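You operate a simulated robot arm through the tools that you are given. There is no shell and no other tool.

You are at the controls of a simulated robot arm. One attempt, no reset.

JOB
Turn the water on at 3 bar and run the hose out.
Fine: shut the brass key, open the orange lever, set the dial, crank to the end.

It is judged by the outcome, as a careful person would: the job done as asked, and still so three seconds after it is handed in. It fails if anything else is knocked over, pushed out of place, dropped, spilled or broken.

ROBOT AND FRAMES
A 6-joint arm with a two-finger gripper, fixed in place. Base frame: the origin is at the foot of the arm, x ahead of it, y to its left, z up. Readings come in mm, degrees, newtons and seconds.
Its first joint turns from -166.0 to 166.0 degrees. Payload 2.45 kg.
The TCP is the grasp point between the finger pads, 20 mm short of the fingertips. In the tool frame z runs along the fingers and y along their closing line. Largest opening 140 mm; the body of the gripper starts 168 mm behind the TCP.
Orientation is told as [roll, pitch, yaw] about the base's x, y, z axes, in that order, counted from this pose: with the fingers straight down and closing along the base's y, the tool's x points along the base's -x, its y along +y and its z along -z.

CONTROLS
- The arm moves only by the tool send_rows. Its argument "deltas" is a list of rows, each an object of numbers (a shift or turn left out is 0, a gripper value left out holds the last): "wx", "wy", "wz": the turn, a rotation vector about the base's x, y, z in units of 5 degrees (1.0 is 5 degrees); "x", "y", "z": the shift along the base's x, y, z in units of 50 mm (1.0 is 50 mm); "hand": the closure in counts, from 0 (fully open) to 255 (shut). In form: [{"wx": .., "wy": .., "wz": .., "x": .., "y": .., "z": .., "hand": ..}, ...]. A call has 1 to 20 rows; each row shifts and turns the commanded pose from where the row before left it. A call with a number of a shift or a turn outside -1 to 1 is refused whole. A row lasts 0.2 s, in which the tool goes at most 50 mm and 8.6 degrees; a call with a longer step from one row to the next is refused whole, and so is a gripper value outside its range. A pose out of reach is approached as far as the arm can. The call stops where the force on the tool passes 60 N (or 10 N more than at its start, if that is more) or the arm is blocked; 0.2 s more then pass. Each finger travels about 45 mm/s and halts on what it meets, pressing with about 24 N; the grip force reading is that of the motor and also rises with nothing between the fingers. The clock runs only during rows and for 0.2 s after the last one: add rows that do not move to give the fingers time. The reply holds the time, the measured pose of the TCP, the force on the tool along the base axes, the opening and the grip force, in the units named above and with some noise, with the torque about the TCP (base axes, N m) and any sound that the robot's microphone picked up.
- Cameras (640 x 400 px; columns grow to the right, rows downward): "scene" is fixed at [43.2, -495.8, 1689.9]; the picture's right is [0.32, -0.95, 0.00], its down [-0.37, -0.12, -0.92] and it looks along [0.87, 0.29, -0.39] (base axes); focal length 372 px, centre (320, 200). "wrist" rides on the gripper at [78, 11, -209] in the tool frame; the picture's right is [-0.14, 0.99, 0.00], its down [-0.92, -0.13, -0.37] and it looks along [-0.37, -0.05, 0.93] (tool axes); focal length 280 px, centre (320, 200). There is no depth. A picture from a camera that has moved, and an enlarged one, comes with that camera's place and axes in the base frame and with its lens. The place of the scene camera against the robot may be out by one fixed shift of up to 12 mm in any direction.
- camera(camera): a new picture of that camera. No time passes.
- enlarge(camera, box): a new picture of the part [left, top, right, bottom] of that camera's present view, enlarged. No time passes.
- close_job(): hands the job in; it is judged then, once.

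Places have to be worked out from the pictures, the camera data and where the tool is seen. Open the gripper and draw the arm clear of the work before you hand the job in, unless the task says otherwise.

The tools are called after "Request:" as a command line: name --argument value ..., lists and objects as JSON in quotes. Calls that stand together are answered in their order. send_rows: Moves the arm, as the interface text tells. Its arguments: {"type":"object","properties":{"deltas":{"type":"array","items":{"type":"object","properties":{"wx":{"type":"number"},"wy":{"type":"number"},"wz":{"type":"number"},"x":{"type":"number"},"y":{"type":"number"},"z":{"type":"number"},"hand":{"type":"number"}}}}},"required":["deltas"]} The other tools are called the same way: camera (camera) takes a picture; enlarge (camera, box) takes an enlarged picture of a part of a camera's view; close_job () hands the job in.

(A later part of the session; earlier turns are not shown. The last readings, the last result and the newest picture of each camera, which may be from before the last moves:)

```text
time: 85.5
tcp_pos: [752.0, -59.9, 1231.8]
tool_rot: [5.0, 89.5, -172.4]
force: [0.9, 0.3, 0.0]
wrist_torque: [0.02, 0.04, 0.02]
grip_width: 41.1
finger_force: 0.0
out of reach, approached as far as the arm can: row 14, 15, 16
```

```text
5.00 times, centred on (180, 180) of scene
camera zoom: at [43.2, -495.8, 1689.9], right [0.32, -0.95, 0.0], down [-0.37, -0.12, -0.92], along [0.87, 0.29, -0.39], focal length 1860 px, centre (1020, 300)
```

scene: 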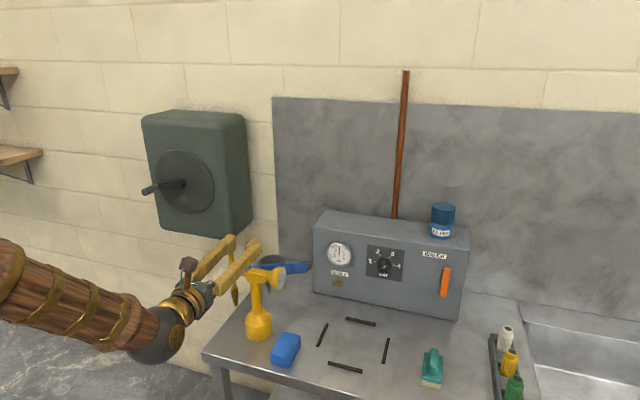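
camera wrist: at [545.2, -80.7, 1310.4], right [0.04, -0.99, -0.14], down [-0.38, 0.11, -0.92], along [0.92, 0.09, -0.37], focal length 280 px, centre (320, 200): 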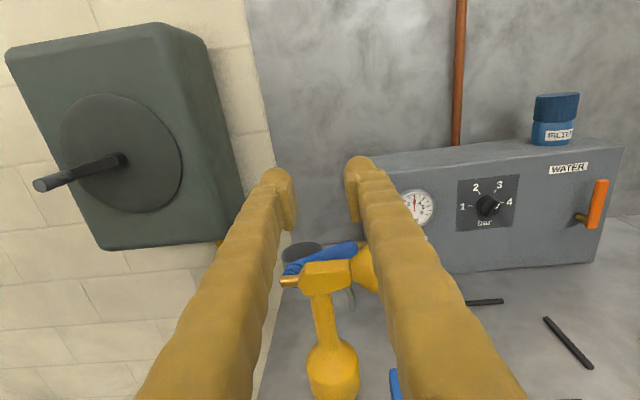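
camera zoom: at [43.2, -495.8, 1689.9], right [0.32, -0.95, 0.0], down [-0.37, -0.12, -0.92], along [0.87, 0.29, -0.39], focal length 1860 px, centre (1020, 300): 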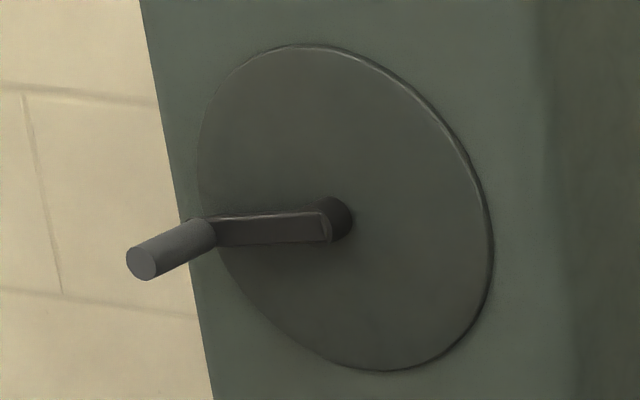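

From the two views I place the crank hub near (1040, 331, 1240) and the handle along x, at about (y 418, z 1228), x≈955–1030. For positive y I need the wrist in its lower posture, with the tool pitched about 45° down and closing along y, so I unwind: first back to y −220 and roll by 90°.

Request:
send_rows --deltas '[{"y": -0.6, "wz": -0.5}, {"y": -0.6}, {"y": -0.6}, {"y": -0.6}, {"y": -0.6, "wx": -1}, {"y": -0.2, "wx": -1}, {"wx": -1}, {"wx": -1}, {"wx": -1}, {"wx": -1}, {"wx": -1}, {"wx": -1}, {"wx": -1}, {"wx": -1}, {"wx": -1}, {"wx": -1}, {"wx": -1}, {"wx": -1}, {"wx": -1}, {"wx": -1}]'

```text
time: 89.7
tcp_pos: [749.4, -238.2, 1236.5]
tool_rot: [92.3, 9.9, -90.1]
force: [-0.7, -0.1, -0.2]
wrist_torque: [-0.02, 0.0, 0.02]
grip_width: 41.1
finger_force: 0.0
out of reach, approached as far as the arm can: row 1
```

Roll is nearly there (10° left). I finish it and pitch down 45°.

Request:
send_rows --deltas '[{"wx": -1}, {"wx": -1}, {"wy": 1}, {"wy": 1}, {"wy": 1}, {"wy": 1}, {"wy": 1}, {"wy": 1}, {"wy": 1}, {"wy": 1}, {"wy": 1}]'

```text
time: 92.1
tcp_pos: [749.6, -237.9, 1235.7]
tool_rot: [47.3, -0.1, -90.1]
force: [0.3, -0.1, -0.7]
wrist_torque: [-0.01, -0.01, 0.01]
grip_width: 41.2
finger_force: 0.0
```

Good. Now I roll about the tool's own axis so the fingers close along y.

Request:
send_rows --deltas '[{"wx": -1, "wz": 0.922}, {"wx": -1, "wz": 0.922}, {"wx": -1, "wz": 0.922}, {"wx": -1, "wz": 0.922}, {"wx": -1, "wz": 0.922}, {"wx": -1, "wz": 0.922}, {"wx": -1, "wz": 0.922}, {"wx": -1, "wz": 0.922}, {"wx": -1, "wz": 0.922}, {"wx": -1, "wz": 0.922}, {"wx": -1, "wz": 0.922}, {"wx": -1, "wz": 0.922}, {"wx": -1, "wz": 0.922}, {"wx": -0.23, "wz": 0.21}]'

```text
time: 95.1
tcp_pos: [750.3, -236.7, 1237.5]
tool_rot: [0.1, -47.3, 0.2]
force: [0.1, 0.4, 0.5]
wrist_torque: [0.02, 0.02, 0.03]
grip_width: 41.4
finger_force: 0.1
```

Posture is as wanted: fingers closing along y, pitched 47°. I move left across to the reel, keeping x back at ~750 and well above the bench.

Request:
send_rows --deltas '[{"y": 0.6, "z": 0.2}, {"y": 0.9, "z": 0.3}, {"y": 0.9, "z": 0.3}, {"y": 0.9}, {"y": 0.9}, {"y": 0.9}, {"y": 0.9}, {"y": 0.9}, {"y": 0.9}, {"y": 0.9}, {"y": 0.9}, {"y": 0.9}, {"y": 0.9}, {"y": 0.9}, {"y": 0.5}, {}]'

Request:
camera --camera "wrist"

Request:
camera --camera "scene"

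```text
time: 98.5
tcp_pos: [748.6, 403.0, 1276.3]
tool_rot: [0.0, -47.5, 0.1]
force: [-0.4, -0.1, 0.3]
wrist_torque: [0.02, 0.0, -0.01]
grip_width: 41.3
finger_force: 0.1
```

```text
taken
camera wrist: at [542.1, 412.8, 1359.7], right [0.09, 0.99, 0.1], down [0.35, -0.13, 0.93], along [0.93, -0.05, -0.36], focal length 280 px, centre (320, 200)
```

wrist: 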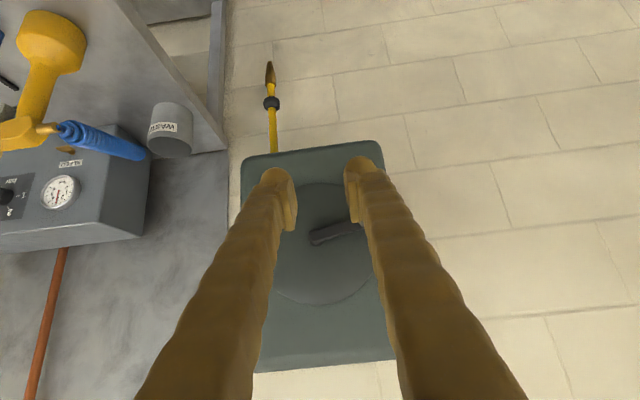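

```text
taken
```

scene: 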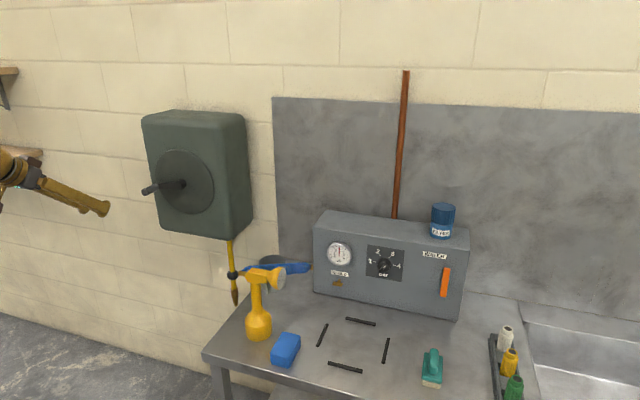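

The reel is now right ahead (picture is upside-down). I zoom in on the crank.

Request:
enlarge --camera "wrist" --box '[230, 130, 410, 310]'

```text
2.22 times, centred on (320, 220) of wrist
camera zoom: at [542.1, 412.8, 1359.7], right [0.09, 0.99, 0.1], down [0.35, -0.13, 0.93], along [0.93, -0.05, -0.36], focal length 623 px, centre (320, 156)
```

zoom: 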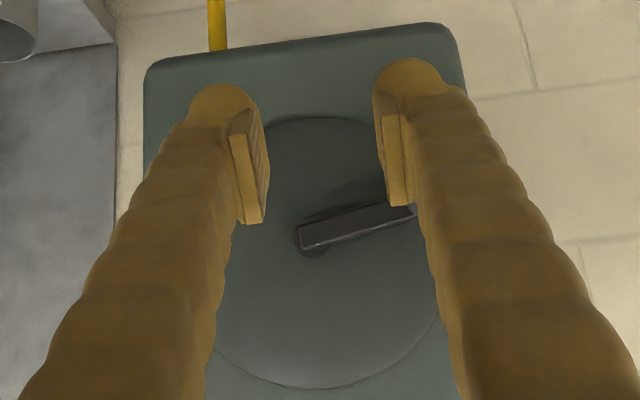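

The handle is hidden behind a finger. I shift right ~130 mm to reveal it and get a baseline for triangulation.

Request:
send_rows --deltas '[{"y": -0.7}, {"y": -0.7}, {"y": -0.7}, {"y": -0.6}, {}]'

Request:
camera --camera "wrist"

Request:
enlarge --camera "wrist" --box '[340, 130, 520, 310]'

```text
time: 99.7
tcp_pos: [750.0, 268.0, 1275.2]
tool_rot: [0.0, -47.5, 0.1]
force: [0.6, -0.4, -0.3]
wrist_torque: [0.02, 0.02, -0.01]
grip_width: 41.4
finger_force: 0.1
```

```text
taken
camera wrist: at [543.2, 277.0, 1358.7], right [0.09, 0.99, 0.1], down [0.35, -0.13, 0.93], along [0.93, -0.05, -0.36], focal length 280 px, centre (320, 200)
```

wrist: 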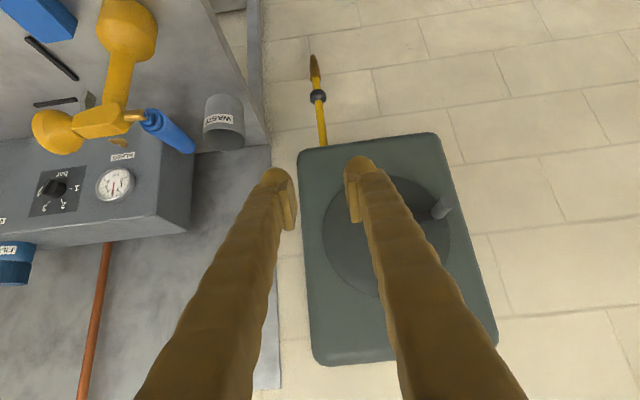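

```text
2.22 times, centred on (430, 220) of wrist
camera zoom: at [543.2, 277.0, 1358.7], right [0.09, 0.99, 0.1], down [0.35, -0.13, 0.93], along [0.93, -0.05, -0.36], focal length 623 px, centre (76, 156)
```

zoom: 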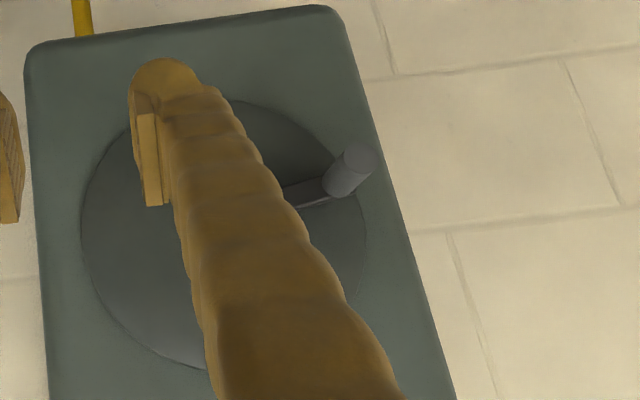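

Reel front is at x≈1120, hub near (≈1090, 366, 1229); the handle's free end lies along my ray near (990, 460, 1215). I take one more view from a different spot to pin the handle down.

Request:
send_rows --deltas '[{"y": -0.6, "z": -0.4, "x": 0.2}, {"y": -0.6, "z": -0.4, "x": 0.2}, {"y": -0.6, "z": -0.4, "x": 0.2}, {"y": -0.4, "z": -0.4, "x": 0.2}, {}]'

Request:
camera --camera "wrist"

Request:
enlarge --camera "wrist" --box '[400, 120, 640, 320]'

```text
time: 100.9
tcp_pos: [788.4, 159.0, 1197.5]
tool_rot: [0.1, -47.5, 0.1]
force: [0.5, 0.5, -0.3]
wrist_torque: [0.0, -0.03, -0.02]
grip_width: 41.2
finger_force: 0.0
```

```text
taken
camera wrist: at [581.8, 167.7, 1280.7], right [0.09, 0.99, 0.1], down [0.35, -0.13, 0.93], along [0.93, -0.05, -0.36], focal length 280 px, centre (320, 200)
```

wrist: 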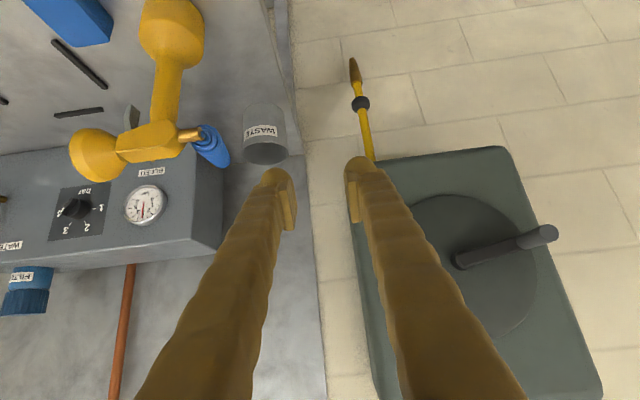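

```text
2.00 times, centred on (520, 220) of wrist
camera zoom: at [581.8, 167.7, 1280.7], right [0.09, 0.99, 0.1], down [0.35, -0.13, 0.93], along [0.93, -0.05, -0.36], focal length 561 px, centre (-80, 160)
```

zoom: 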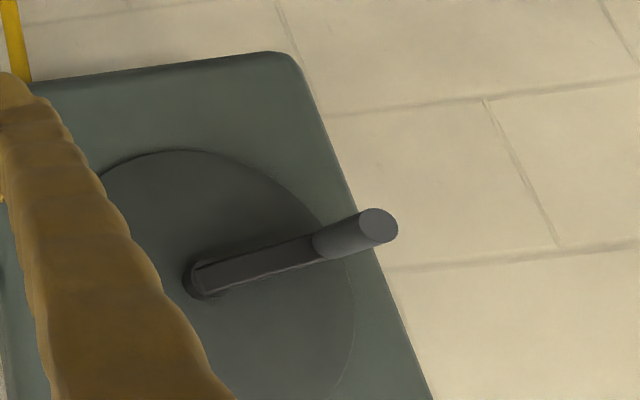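

Two wrist views agree to a millimetre: handle free end (1003, 465, 1214), base at x≈1078; hub axis (366, 1230), so crank radius ≈100 mm. I open to ~75 mm and go to a spot 150 mm back along the approach line above the handle.

Request:
send_rows --deltas '[{"z": 0.6, "hand": 118}, {"z": 0.6}, {"z": 0.6, "y": 0.3}, {"z": 0.5, "y": 0.8}, {"y": 0.9}, {"y": 0.9}, {"y": 0.9}, {"y": 0.9}, {"y": 0.9}, {"x": 0.6, "y": 0.5}, {"x": 0.7}, {"x": 0.7}, {"x": 0.6}, {}]'

Request:
camera --camera "wrist"

Request:
camera --camera "scene"

```text
time: 103.9
tcp_pos: [920.5, 461.8, 1314.2]
tool_rot: [0.0, -47.4, 0.1]
force: [0.4, -0.2, 0.8]
wrist_torque: [0.0, 0.02, 0.01]
grip_width: 75.1
finger_force: 0.1
```

```text
taken
camera wrist: at [714.3, 470.5, 1396.9], right [0.09, 0.99, 0.1], down [0.35, -0.13, 0.93], along [0.93, -0.05, -0.36], focal length 280 px, centre (320, 200)
```

wrist: 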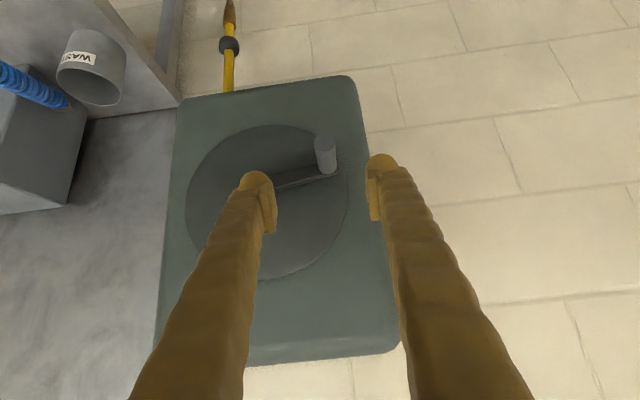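

```text
taken
```

scene: 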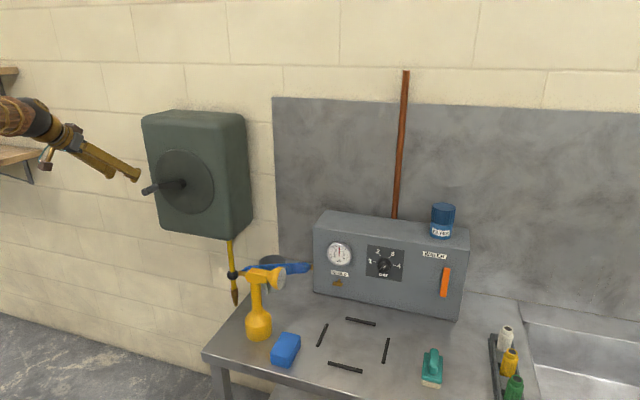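

The handle lines up between the open fingers. I approach along the tool direction to straddle it at x≈1028.

Request:
send_rows --deltas '[{"x": 0.36, "z": -0.333, "y": 0.01}, {"x": 0.36, "z": -0.333, "y": 0.01}, {"x": 0.36, "z": -0.333, "y": 0.01}, {"x": 0.36, "z": -0.333, "y": 0.01}, {"x": 0.36, "z": -0.333, "y": 0.01}, {"x": 0.35, "z": -0.333, "y": 0.01}, {}]'

Request:
camera --camera "wrist"

Request:
enlarge --camera "scene" --box '[80, 100, 260, 240]'

```text
time: 105.5
tcp_pos: [1026.6, 464.7, 1212.7]
tool_rot: [0.0, -47.4, 0.1]
force: [-0.8, -0.1, 0.1]
wrist_torque: [0.0, 0.0, -0.03]
grip_width: 75.2
finger_force: 0.0
```

```text
taken
camera wrist: at [820.0, 473.9, 1296.3], right [0.09, 0.99, 0.1], down [0.35, -0.13, 0.93], along [0.93, -0.05, -0.36], focal length 280 px, centre (320, 200)
```

wrist: 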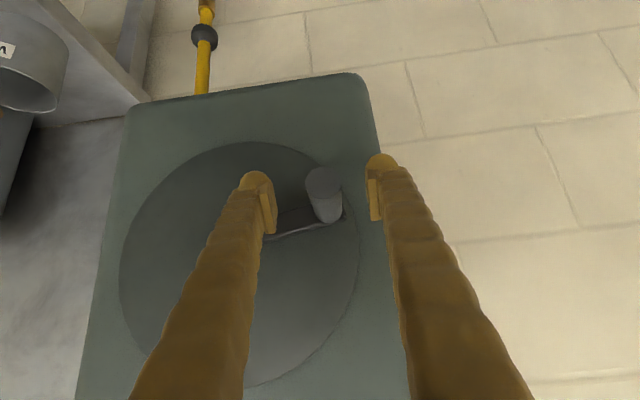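

```text
2.86 times, centred on (170, 170) of scene
camera zoom: at [43.2, -495.8, 1689.9], right [0.32, -0.95, 0.0], down [-0.37, -0.12, -0.92], along [0.87, 0.29, -0.39], focal length 1063 px, centre (749, 286)
```

zoom: 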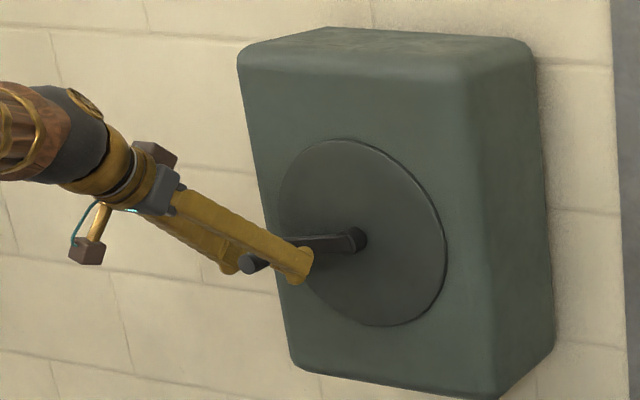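

The handle is between the fingers. I close on it.

Request:
send_rows --deltas '[{"hand": 255}, {}, {}, {}, {}, {}]'

Request:
enlarge --camera "wrist" --box '[220, 110, 460, 260]'

```text
time: 106.8
tcp_pos: [1025.7, 468.0, 1212.5]
tool_rot: [0.2, -47.6, 0.2]
force: [9.4, 7.3, -3.4]
wrist_torque: [0.06, 0.17, 0.03]
grip_width: 24.6
finger_force: 45.0
stopped in row 6: the force on the tool passed its limit at 62 N (the readings are from after the stop); the commanded pose is now the measured one
```

```text
2.67 times, centred on (340, 185) of wrist
camera zoom: at [819.3, 477.0, 1295.5], right [0.09, 0.99, 0.1], down [0.35, -0.13, 0.93], along [0.93, -0.04, -0.36], focal length 748 px, centre (267, 240)
```

zoom: 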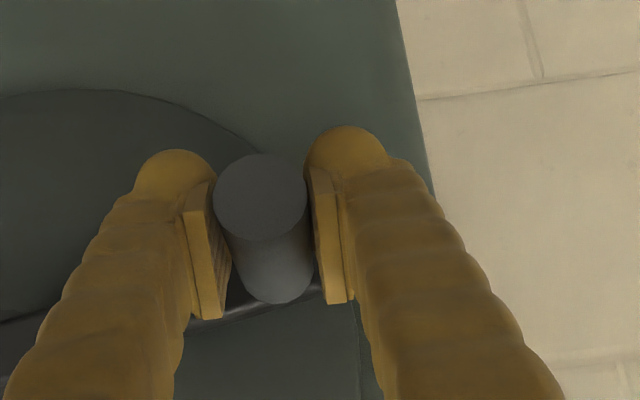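

I have the handle (24.6 mm). The hose leaves the reel on the right, so clockwise (handle going up from the left) should pay it out; I try ~20° and watch the force and the hose end.

Request:
send_rows --deltas '[{"y": 0.022, "z": 0.175}, {"y": 0.006, "z": 0.176}, {"y": -0.009, "z": 0.176}, {"y": -0.024, "z": 0.175}, {}]'

Request:
enlarge --camera "scene" --box '[120, 100, 300, 320]'

```text
time: 108.0
tcp_pos: [1024.5, 468.2, 1249.7]
tool_rot: [0.2, -47.6, 0.2]
force: [25.6, 29.3, 1.9]
wrist_torque: [0.1, -0.17, 0.22]
grip_width: 24.8
finger_force: 45.1
```

```text
1.82 times, centred on (210, 210) of scene
camera zoom: at [43.2, -495.8, 1689.9], right [0.32, -0.95, 0.0], down [-0.37, -0.12, -0.92], along [0.87, 0.29, -0.39], focal length 676 px, centre (520, 182)
```

zoom: 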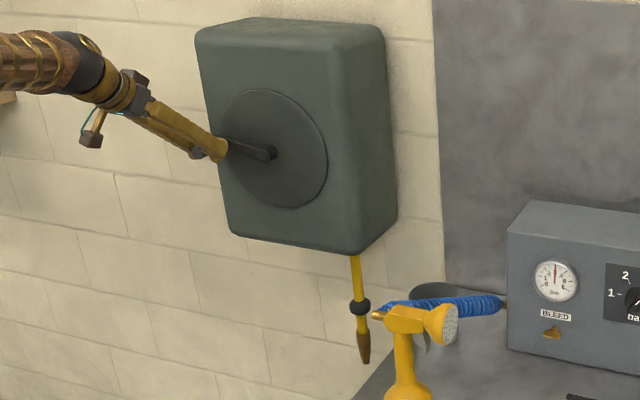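

The hose end rose by ~6 px: clockwise winds it in. So the other way pays it out; I crank counter-clockwise (handle down from the left), first ~50°.

Request:
send_rows --deltas '[{"y": 0.06, "z": -0.355}, {"y": -0.015, "z": -0.356}, {"y": -0.087, "z": -0.347}, {"y": -0.145, "z": -0.326}, {"y": -0.2, "z": -0.296}, {}]'

Request:
enlarge --camera "scene" --box '[120, 100, 300, 320]'

```text
time: 109.5
tcp_pos: [1024.3, 448.5, 1161.1]
tool_rot: [0.2, -47.4, 0.2]
force: [2.3, 18.0, -26.6]
wrist_torque: [-0.03, 0.14, 0.25]
grip_width: 23.7
finger_force: 44.2
```

```text
1.82 times, centred on (210, 210) of scene
camera zoom: at [43.2, -495.8, 1689.9], right [0.32, -0.95, 0.0], down [-0.37, -0.12, -0.92], along [0.87, 0.29, -0.39], focal length 676 px, centre (520, 182)
```

zoom: 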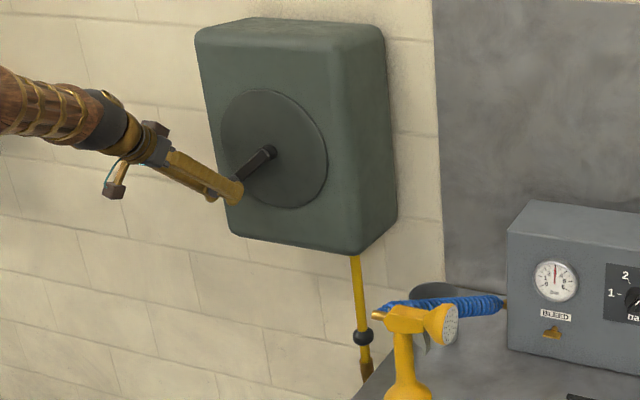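

Counter-clockwise pays the hose out (its stop-ball is lower). There's ~30 N outward, so I widen the radius to ~107 mm and continue along the bottom.

Request:
send_rows --deltas '[{"y": -0.244, "z": -0.262}, {"y": -0.306, "z": -0.214}, {"y": -0.338, "z": -0.158}, {"y": -0.36, "z": -0.098}, {"y": -0.372, "z": -0.032}, {}]'

Request:
camera --camera "scene"

Request:
camera --camera "wrist"

```text
time: 110.8
tcp_pos: [1027.5, 367.3, 1127.5]
tool_rot: [0.2, -47.6, 0.1]
force: [-22.5, -9.2, 1.5]
wrist_torque: [0.28, 0.08, -0.27]
grip_width: 24.7
finger_force: 45.2
```

```text
taken
```

scene: 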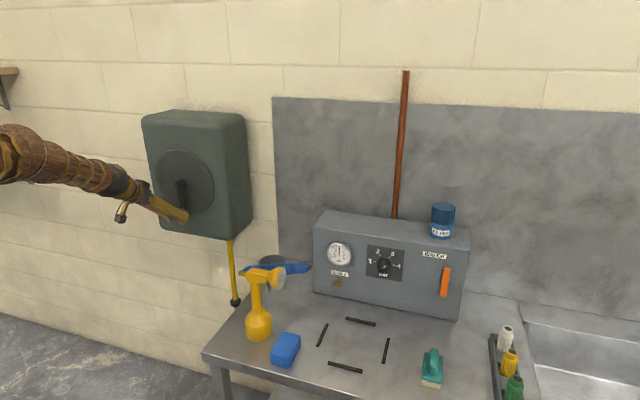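

```text
taken
camera wrist: at [819.8, 376.9, 1210.4], right [0.09, 0.99, 0.1], down [0.35, -0.13, 0.93], along [0.93, -0.05, -0.36], focal length 280 px, centre (320, 200)
```

wrist: 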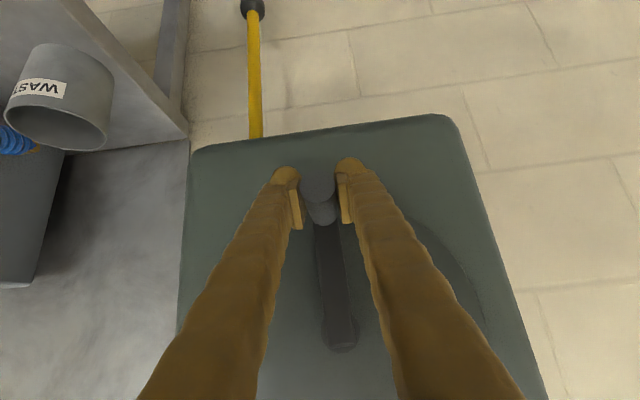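

At the bottom the loads are small, so the circle is centred near (368, 1230) with radius ≈103. I continue up the right-hand side.

Request:
send_rows --deltas '[{"x": -0.03, "y": -0.358, "z": 0.031}, {"y": -0.347, "z": 0.093}, {"y": -0.325, "z": 0.152}, {"y": -0.294, "z": 0.206}, {"y": -0.254, "z": 0.254}, {"y": -0.206, "z": 0.294}, {"y": -0.152, "z": 0.325}, {"y": -0.093, "z": 0.347}, {"y": -0.031, "z": 0.358}, {}]'

Request:
camera --camera "wrist"

Request:
camera --camera "scene"

```text
time: 112.1
tcp_pos: [1023.5, 293.1, 1156.5]
tool_rot: [0.1, -47.0, 0.5]
force: [19.0, 9.1, -8.4]
wrist_torque: [-0.16, 0.04, -0.55]
grip_width: 22.3
finger_force: 44.7
stopped in row 6: the force on the tool passed its limit at 82 N (the readings are from after the stop); the commanded pose is now the measured one
```

```text
taken
camera wrist: at [818.2, 300.8, 1241.7], right [0.08, 0.99, 0.1], down [0.36, -0.13, 0.92], along [0.93, -0.04, -0.37], focal length 280 px, centre (320, 200)
```

wrist: 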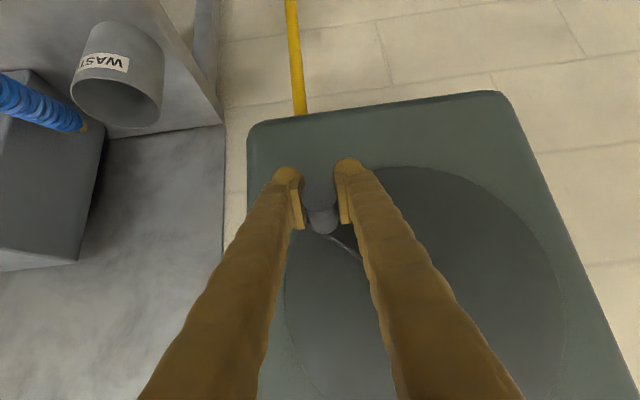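

```text
taken
```

scene: 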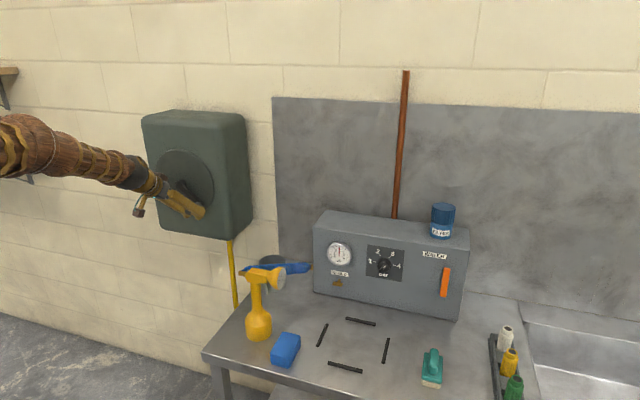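

The call stopped at 82 N about 45° up the right side. I look closely at the grip and the hose before deciding.

Request:
enlarge --camera "wrist" --box '[220, 110, 460, 260]'

Request:
enlarge --camera "scene" --box '[130, 110, 270, 350]'

Request:
enlarge --camera "scene" --box '[140, 140, 230, 240]'

```text
2.67 times, centred on (340, 185) of wrist
camera zoom: at [818.2, 300.8, 1241.7], right [0.08, 0.99, 0.1], down [0.36, -0.13, 0.92], along [0.93, -0.04, -0.37], focal length 748 px, centre (267, 240)
```

zoom: 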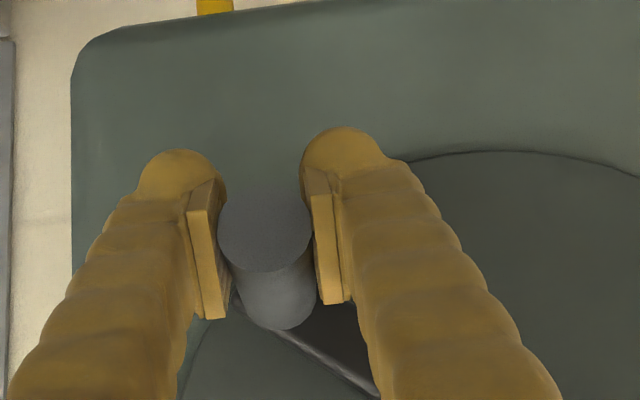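

```text
1.67 times, centred on (200, 230) of scene
camera zoom: at [43.2, -495.8, 1689.9], right [0.32, -0.95, 0.0], down [-0.37, -0.12, -0.92], along [0.87, 0.29, -0.39], focal length 620 px, centre (520, 150)
```

zoom: 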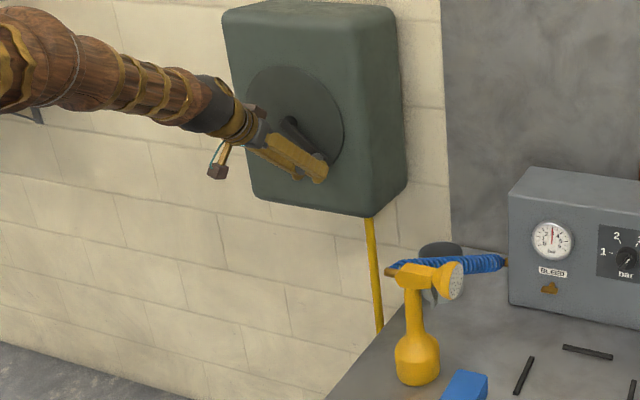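

```text
4.00 times, centred on (185, 190) of scene
camera zoom: at [43.2, -495.8, 1689.9], right [0.32, -0.95, 0.0], down [-0.37, -0.12, -0.92], along [0.87, 0.29, -0.39], focal length 1488 px, centre (860, 240)
```

zoom: 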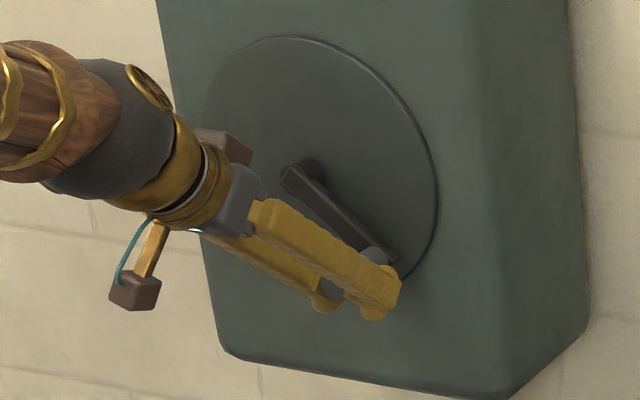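

The handle has shifted about 8 mm up in the grip relative to the pads, so the tool was trailing the true circle. I recentre by opening slightly, raising ~6 mm, and re-gripping.

Request:
send_rows --deltas '[{"hand": 195}, {}, {}, {"z": 0.08}, {"z": 0.06}, {}]'

Request:
enlarge --camera "wrist" --box '[220, 110, 460, 260]'

```text
time: 113.5
tcp_pos: [1022.1, 292.3, 1164.9]
tool_rot: [0.2, -47.1, 0.4]
force: [-0.3, -0.4, 0.6]
wrist_torque: [0.03, 0.0, -0.01]
grip_width: 33.2
finger_force: 0.0
```

```text
2.67 times, centred on (340, 185) of wrist
camera zoom: at [817.2, 300.3, 1249.6], right [0.08, 0.99, 0.1], down [0.36, -0.13, 0.92], along [0.93, -0.04, -0.37], focal length 748 px, centre (267, 240)
```

zoom: 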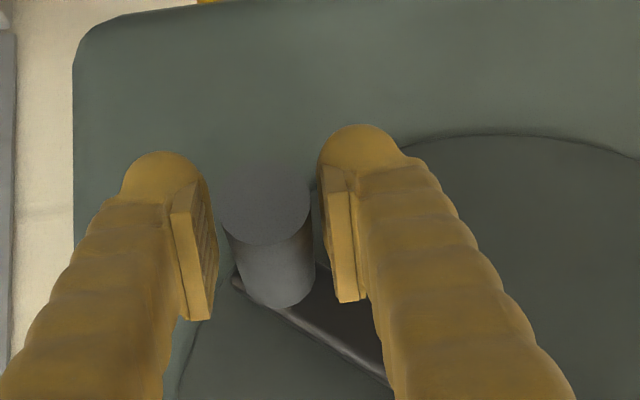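

Released, the crank stays put; the handle is at about (291, 1166). A circle fit gives centre ≈(369, 1227), radius ≈99. I re-grip and continue up the right side in short steps.

Request:
send_rows --deltas '[{"hand": 255}, {}, {}, {"y": -0.194, "z": 0.288}, {"y": -0.141, "z": 0.317}, {}]'

Request:
enlarge --camera "wrist" --box '[220, 110, 460, 260]'

```text
time: 114.5
tcp_pos: [1022.3, 293.7, 1169.4]
tool_rot: [0.3, -46.9, 0.8]
force: [8.5, 6.6, -3.0]
wrist_torque: [0.06, -0.13, -0.03]
grip_width: 24.6
finger_force: 44.8
stopped in row 4: the force on the tool passed its limit at 82 N (the readings are from after the stop); the commanded pose is now the measured one
```

```text
2.67 times, centred on (340, 185) of wrist
camera zoom: at [816.3, 299.4, 1253.6], right [0.08, 0.99, 0.1], down [0.36, -0.12, 0.92], along [0.93, -0.03, -0.37], focal length 748 px, centre (267, 240)
```

zoom: 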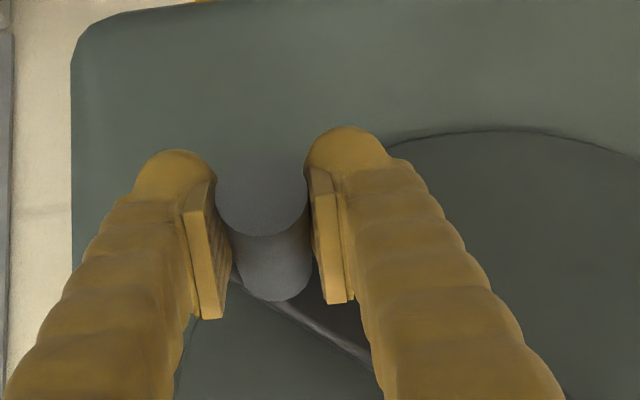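

The handle won't go further here — 82 N at the first small step, at the same place as before. I test with a tiny tangential push to see whether this is the reel's end stop.

Request:
send_rows --deltas '[{"y": -0.03, "z": 0.05}, {}]'

Request:
camera --camera "scene"

```text
time: 115.1
tcp_pos: [1021.9, 293.0, 1167.7]
tool_rot: [0.2, -46.7, 0.9]
force: [13.3, 39.7, -30.4]
wrist_torque: [-0.09, 0.29, 0.27]
grip_width: 24.8
finger_force: 44.4
```

```text
taken
```

scene: 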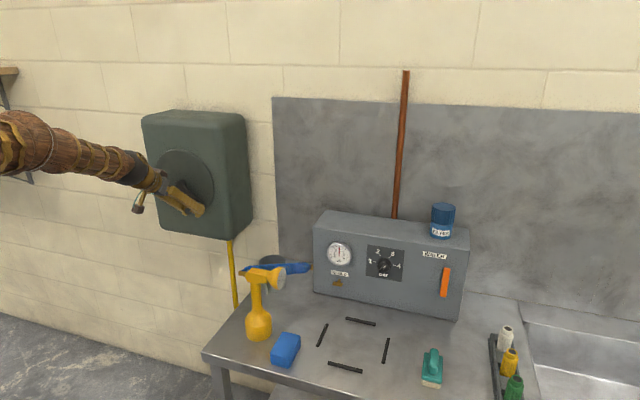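

The resistance is squarely tangential (~49 N for 3 mm), so the crank has met a hard stop about 130° from where it began. Before accepting that as the end, I release and back off to see where the hose tip is and whether anything is snagging it.

Request:
send_rows --deltas '[{"y": 0.02, "z": -0.03}, {"hand": 118}, {}, {}, {}, {"x": -0.4, "z": 0.36}, {"x": -0.4, "z": 0.36}, {"x": -0.5, "z": 0.36}, {"x": -0.8}, {"x": -0.8}, {"x": -0.8}, {"x": -0.8}, {}]'

Request:
camera --camera "wrist"

Request:
camera --camera "scene"

```text
time: 117.9
tcp_pos: [798.7, 290.8, 1221.5]
tool_rot: [0.3, -46.8, 0.8]
force: [1.3, -0.1, -0.6]
wrist_torque: [-0.02, 0.0, 0.0]
grip_width: 75.4
finger_force: 0.1
```

```text
taken
camera wrist: at [592.4, 297.1, 1305.7], right [0.08, 0.99, 0.1], down [0.36, -0.12, 0.92], along [0.93, -0.03, -0.37], focal length 280 px, centre (320, 200)
```

wrist: 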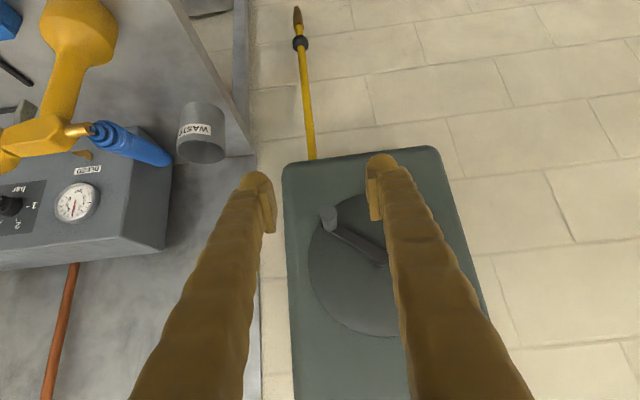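

```text
taken
```

scene: 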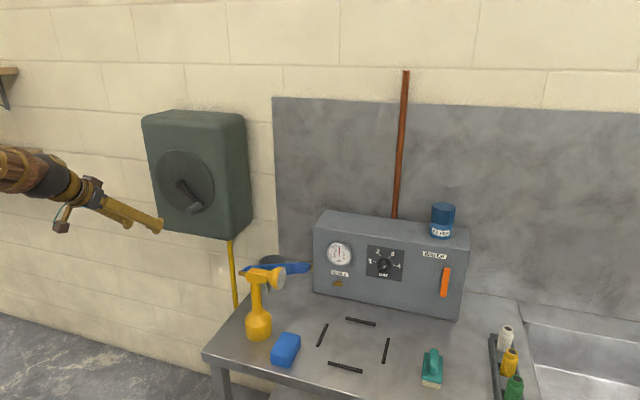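

The hose hangs free with nothing snagging it, and the crank stayed where I left it. To be sure the stop is the reel's own and not an artefact of my grip, I'll push the handle onward with closed fingers from its other side.

Request:
send_rows --deltas '[{"y": 0.35, "z": 0.25, "hand": 255}, {"y": 0.35, "z": 0.25, "x": 0.6}, {"x": 0.8}, {"x": 0.8}, {"x": 0.6}, {}, {}, {}]'

Request:
camera --camera "wrist"

```text
time: 119.7
tcp_pos: [937.7, 328.0, 1248.1]
tool_rot: [0.1, -46.8, 0.8]
force: [-1.2, -1.2, 0.1]
wrist_torque: [0.02, 0.0, 0.01]
grip_width: 0.0
finger_force: 24.3
```

```text
taken
camera wrist: at [731.9, 333.7, 1333.7], right [0.08, 0.99, 0.1], down [0.36, -0.12, 0.92], along [0.93, -0.03, -0.37], focal length 280 px, centre (320, 200)
```

wrist: 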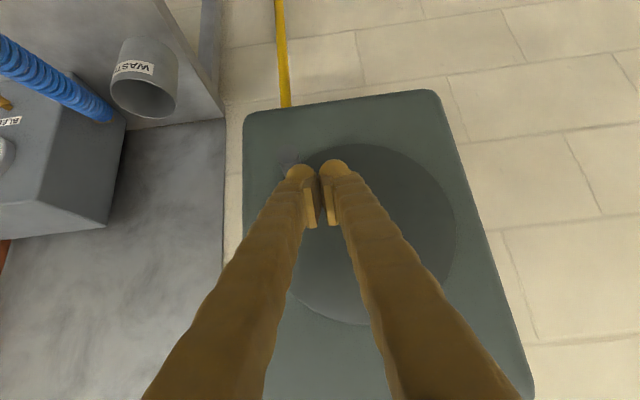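

I zoom in to see where the handle is relative to the fingertips.

Request:
enlarge --camera "wrist" --box '[230, 100, 430, 260]'

Request:
enlarge --camera "scene" --box '[120, 130, 240, 250]'

```text
2.50 times, centred on (330, 180) of wrist
camera zoom: at [731.9, 333.7, 1333.7], right [0.08, 0.99, 0.1], down [0.36, -0.12, 0.92], along [0.93, -0.03, -0.37], focal length 701 px, centre (295, 250)
```

zoom: 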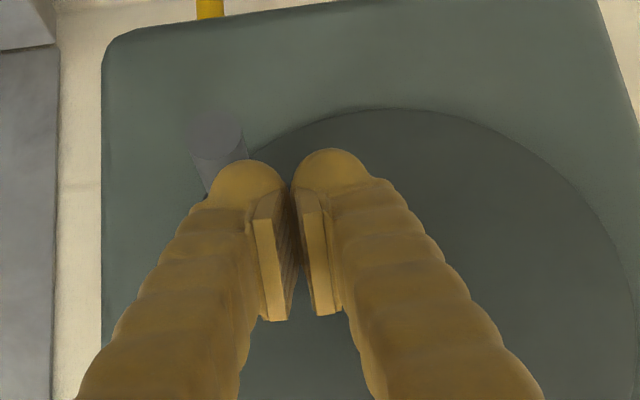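

```text
3.33 times, centred on (180, 190) of scene
camera zoom: at [43.2, -495.8, 1689.9], right [0.32, -0.95, 0.0], down [-0.37, -0.12, -0.92], along [0.87, 0.29, -0.39], focal length 1240 px, centre (787, 233)
```

zoom: 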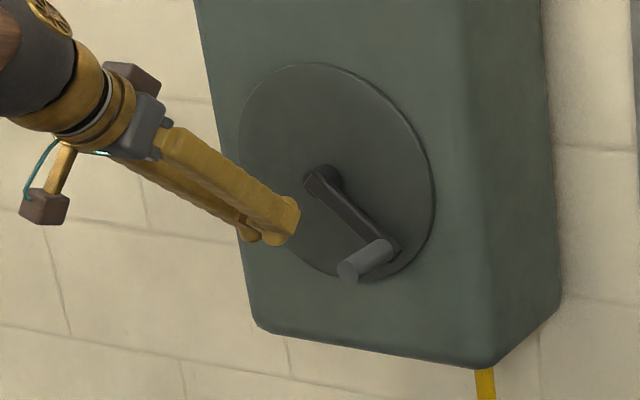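

The handle is at (≈293, 1166) just right of the fingertips' path. I go in beside it and push it gently in −y (which would carry it further counter-clockwise).

Request:
send_rows --deltas '[{"x": 0.44, "z": -0.41}, {"x": 0.44, "z": -0.41}, {"x": 0.44, "z": -0.41}, {"x": 0.44, "z": -0.41}, {}, {"y": -0.1}, {"y": -0.1}, {"y": -0.06}, {"y": -0.06}, {}]'

Request:
enlarge --camera "wrist" --box '[230, 100, 430, 260]'

Request:
enlarge --camera "scene" --box '[120, 130, 240, 250]'

```text
time: 120.7
tcp_pos: [1013.8, 329.1, 1187.6]
tool_rot: [0.7, -47.5, 0.6]
force: [0.5, 0.8, 0.0]
wrist_torque: [-0.01, 0.01, -0.02]
grip_width: 0.0
finger_force: 23.6
stopped in row 4: the force on the tool passed its limit at 71 N (the readings are from after the stop); the commanded pose is now the measured one
```

```text
2.50 times, centred on (330, 180) of wrist
camera zoom: at [807.0, 334.2, 1271.0], right [0.07, 0.99, 0.11], down [0.35, -0.13, 0.93], along [0.93, -0.03, -0.36], focal length 701 px, centre (295, 250)
```

zoom: 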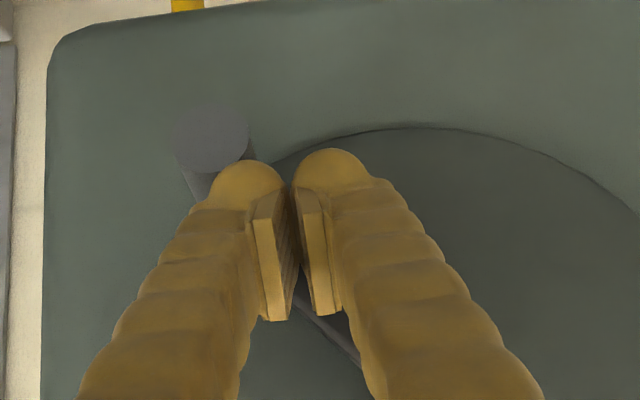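

```text
3.33 times, centred on (180, 190) of scene
camera zoom: at [43.2, -495.8, 1689.9], right [0.32, -0.95, 0.0], down [-0.37, -0.12, -0.92], along [0.87, 0.29, -0.39], focal length 1240 px, centre (787, 233)
```

zoom: 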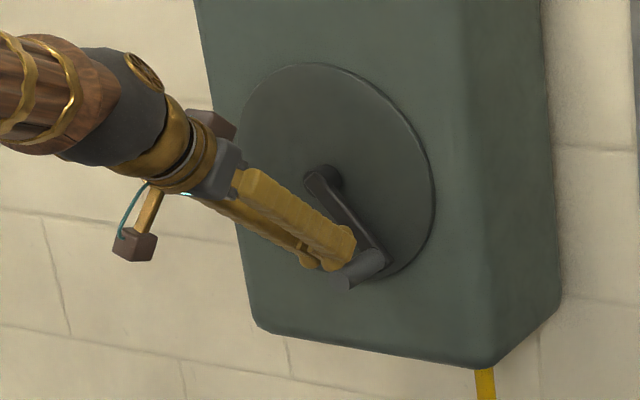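

The fingertips are wider than I allowed and touched the handle's side on the way in. I shift 16 mm left, go down beside it, then push towards −y gently.

Request:
send_rows --deltas '[{"x": -0.1, "z": 0.1}, {"y": 0.32}, {"x": 0.2, "z": -0.25}, {"x": 0.15, "z": -0.25}, {}, {"y": -0.12}, {"y": -0.1}, {"y": -0.1}, {}]'

Request:
enlarge --camera "scene" --box '[120, 130, 240, 250]'

Request:
enlarge --camera "wrist" --box '[230, 100, 430, 260]'

```text
time: 122.7
tcp_pos: [1025.9, 333.1, 1168.1]
tool_rot: [0.8, -47.5, 0.7]
force: [-3.0, 45.4, 17.2]
wrist_torque: [-0.37, 0.38, -0.99]
grip_width: 0.1
finger_force: 23.7
```

```text
3.33 times, centred on (180, 190) of scene
camera zoom: at [43.2, -495.8, 1689.9], right [0.32, -0.95, 0.0], down [-0.37, -0.12, -0.92], along [0.87, 0.29, -0.39], focal length 1240 px, centre (787, 233)
```

zoom: 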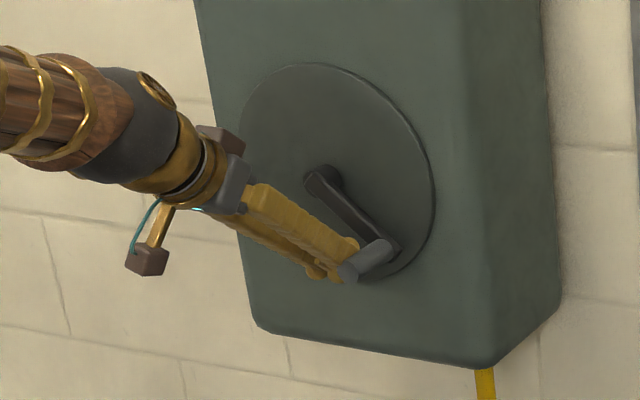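

```text
2.50 times, centred on (330, 180) of wrist
camera zoom: at [818.4, 337.2, 1251.9], right [0.07, 0.99, 0.11], down [0.35, -0.13, 0.93], along [0.93, -0.02, -0.36], focal length 701 px, centre (295, 250)
```

zoom: 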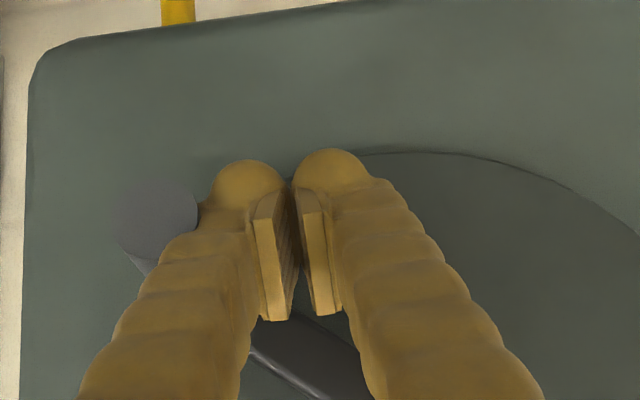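

Pushing with ~45 N from the side doesn't move it, so this is the reel's own stop: hose fully out. I give one last small nudge along the turning direction, then move off sideways and withdraw along the tool axis.

Request:
send_rows --deltas '[{"y": -0.02, "z": 0.06}, {}]'

Request:
enlarge --camera "wrist" --box '[230, 100, 430, 260]'

```text
time: 123.0
tcp_pos: [1026.9, 335.1, 1168.5]
tool_rot: [1.0, -47.4, 0.8]
force: [-3.1, 21.3, -2.0]
wrist_torque: [0.07, -0.02, -0.51]
grip_width: 0.5
finger_force: 24.2
stopped in row 1: the force on the tool passed its limit at 64 N (the readings are from after the stop); the commanded pose is now the measured one
```

```text
2.50 times, centred on (330, 180) of wrist
camera zoom: at [818.6, 337.2, 1252.4], right [0.07, 0.99, 0.11], down [0.36, -0.13, 0.93], along [0.93, -0.02, -0.36], focal length 701 px, centre (295, 250)
```

zoom: 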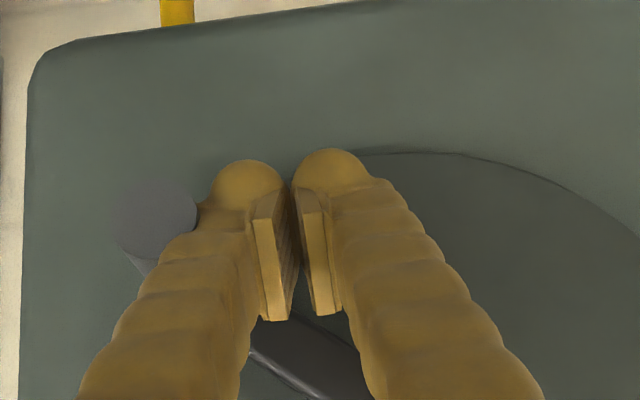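

Same hard stop again. I move off the handle sideways, withdraw, and check the reel and hose.

Request:
send_rows --deltas '[{"y": 0.2}, {"y": 0.1}, {"x": -0.44, "z": 0.41}, {"x": -0.44, "z": 0.41}, {"x": -0.44, "z": 0.41}, {"x": -0.44, "z": 0.41}, {"x": -0.8}, {"x": -0.8}, {"x": -0.8}, {"x": -0.8}, {}, {}]'

Request:
camera --camera "wrist"

Request:
enlarge --camera "scene" --box '[120, 100, 480, 340]'

Request:
enlarge --camera "scene" --box '[140, 140, 230, 240]'

```text
time: 125.7
tcp_pos: [775.1, 348.0, 1250.7]
tool_rot: [0.8, -47.4, 0.7]
force: [-0.3, -0.4, -0.2]
wrist_torque: [-0.02, -0.01, -0.01]
grip_width: 0.1
finger_force: 24.3
```

```text
taken
camera wrist: at [568.0, 351.1, 1334.4], right [0.07, 0.99, 0.11], down [0.36, -0.13, 0.93], along [0.93, -0.03, -0.36], focal length 280 px, centre (320, 200)
```

wrist: 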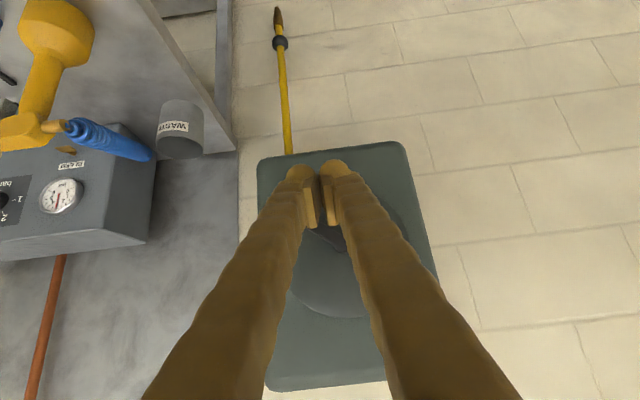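

```text
1.67 times, centred on (300, 220) of scene
camera zoom: at [43.2, -495.8, 1689.9], right [0.32, -0.95, 0.0], down [-0.37, -0.12, -0.92], along [0.87, 0.29, -0.39], focal length 620 px, centre (353, 167)
```

zoom: 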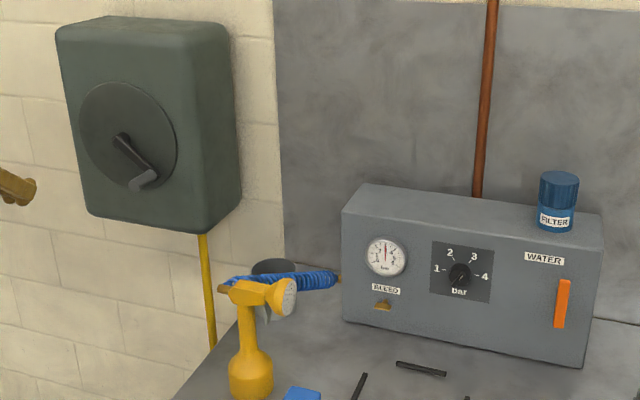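

```text
4.00 times, centred on (185, 190) of scene
camera zoom: at [43.2, -495.8, 1689.9], right [0.32, -0.95, 0.0], down [-0.37, -0.12, -0.92], along [0.87, 0.29, -0.39], focal length 1488 px, centre (860, 240)
```

zoom: 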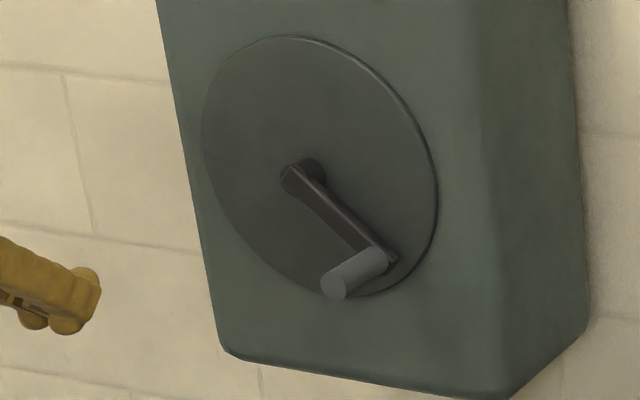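

The crank stays at its stop and the hose hangs out fully. I check the gauge, key, dial and lever one more time.

Request:
enlarge --camera "scene" --box '[330, 235, 350, 265]'

Request:
enlarge --camera "scene" --box '[310, 225, 470, 325]'

Request:
enlarge --camera "scene" --box '[330, 270, 350, 295]'

Request:
enlarge --camera "scene" --box '[360, 240, 410, 285]'

```text
13.33 times, centred on (340, 250) of scene
camera zoom: at [43.2, -495.8, 1689.9], right [0.32, -0.95, 0.0], down [-0.37, -0.12, -0.92], along [0.87, 0.29, -0.39], focal length 4961 px, centre (53, -467)
```

zoom: 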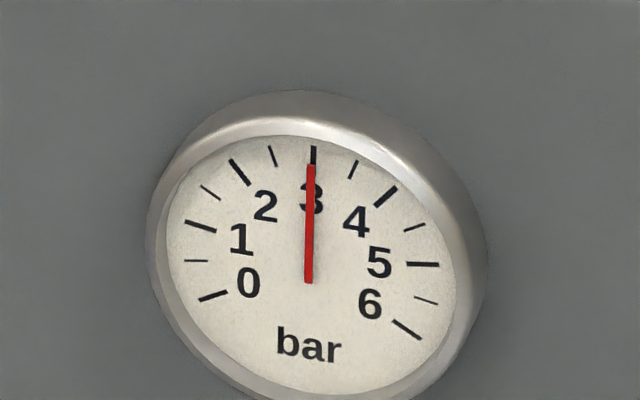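

```text
4.00 times, centred on (390, 275) of scene
camera zoom: at [43.2, -495.8, 1689.9], right [0.32, -0.95, 0.0], down [-0.37, -0.12, -0.92], along [0.87, 0.29, -0.39], focal length 1488 px, centre (40, -100)
```

zoom: 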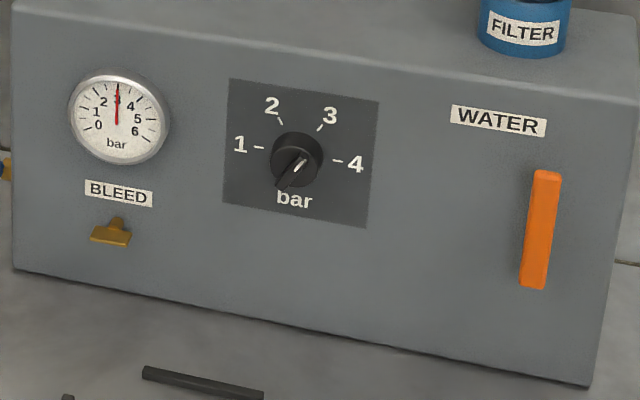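

```text
16.00 times, centred on (340, 282) of scene
camera zoom: at [43.2, -495.8, 1689.9], right [0.32, -0.95, 0.0], down [-0.37, -0.12, -0.92], along [0.87, 0.29, -0.39], focal length 5953 px, centre (0, -1120)
```

zoom: 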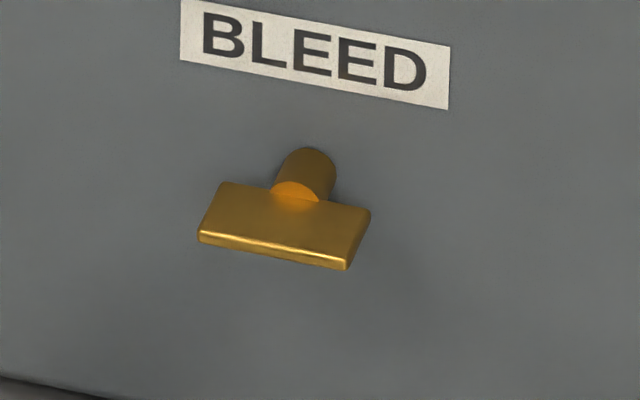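

```text
8.89 times, centred on (385, 262) of scene
camera zoom: at [43.2, -495.8, 1689.9], right [0.32, -0.95, 0.0], down [-0.37, -0.12, -0.92], along [0.87, 0.29, -0.39], focal length 3307 px, centre (-258, -356)
```

zoom: 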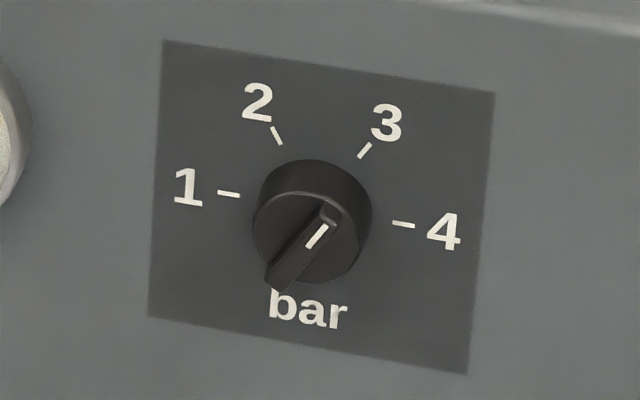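

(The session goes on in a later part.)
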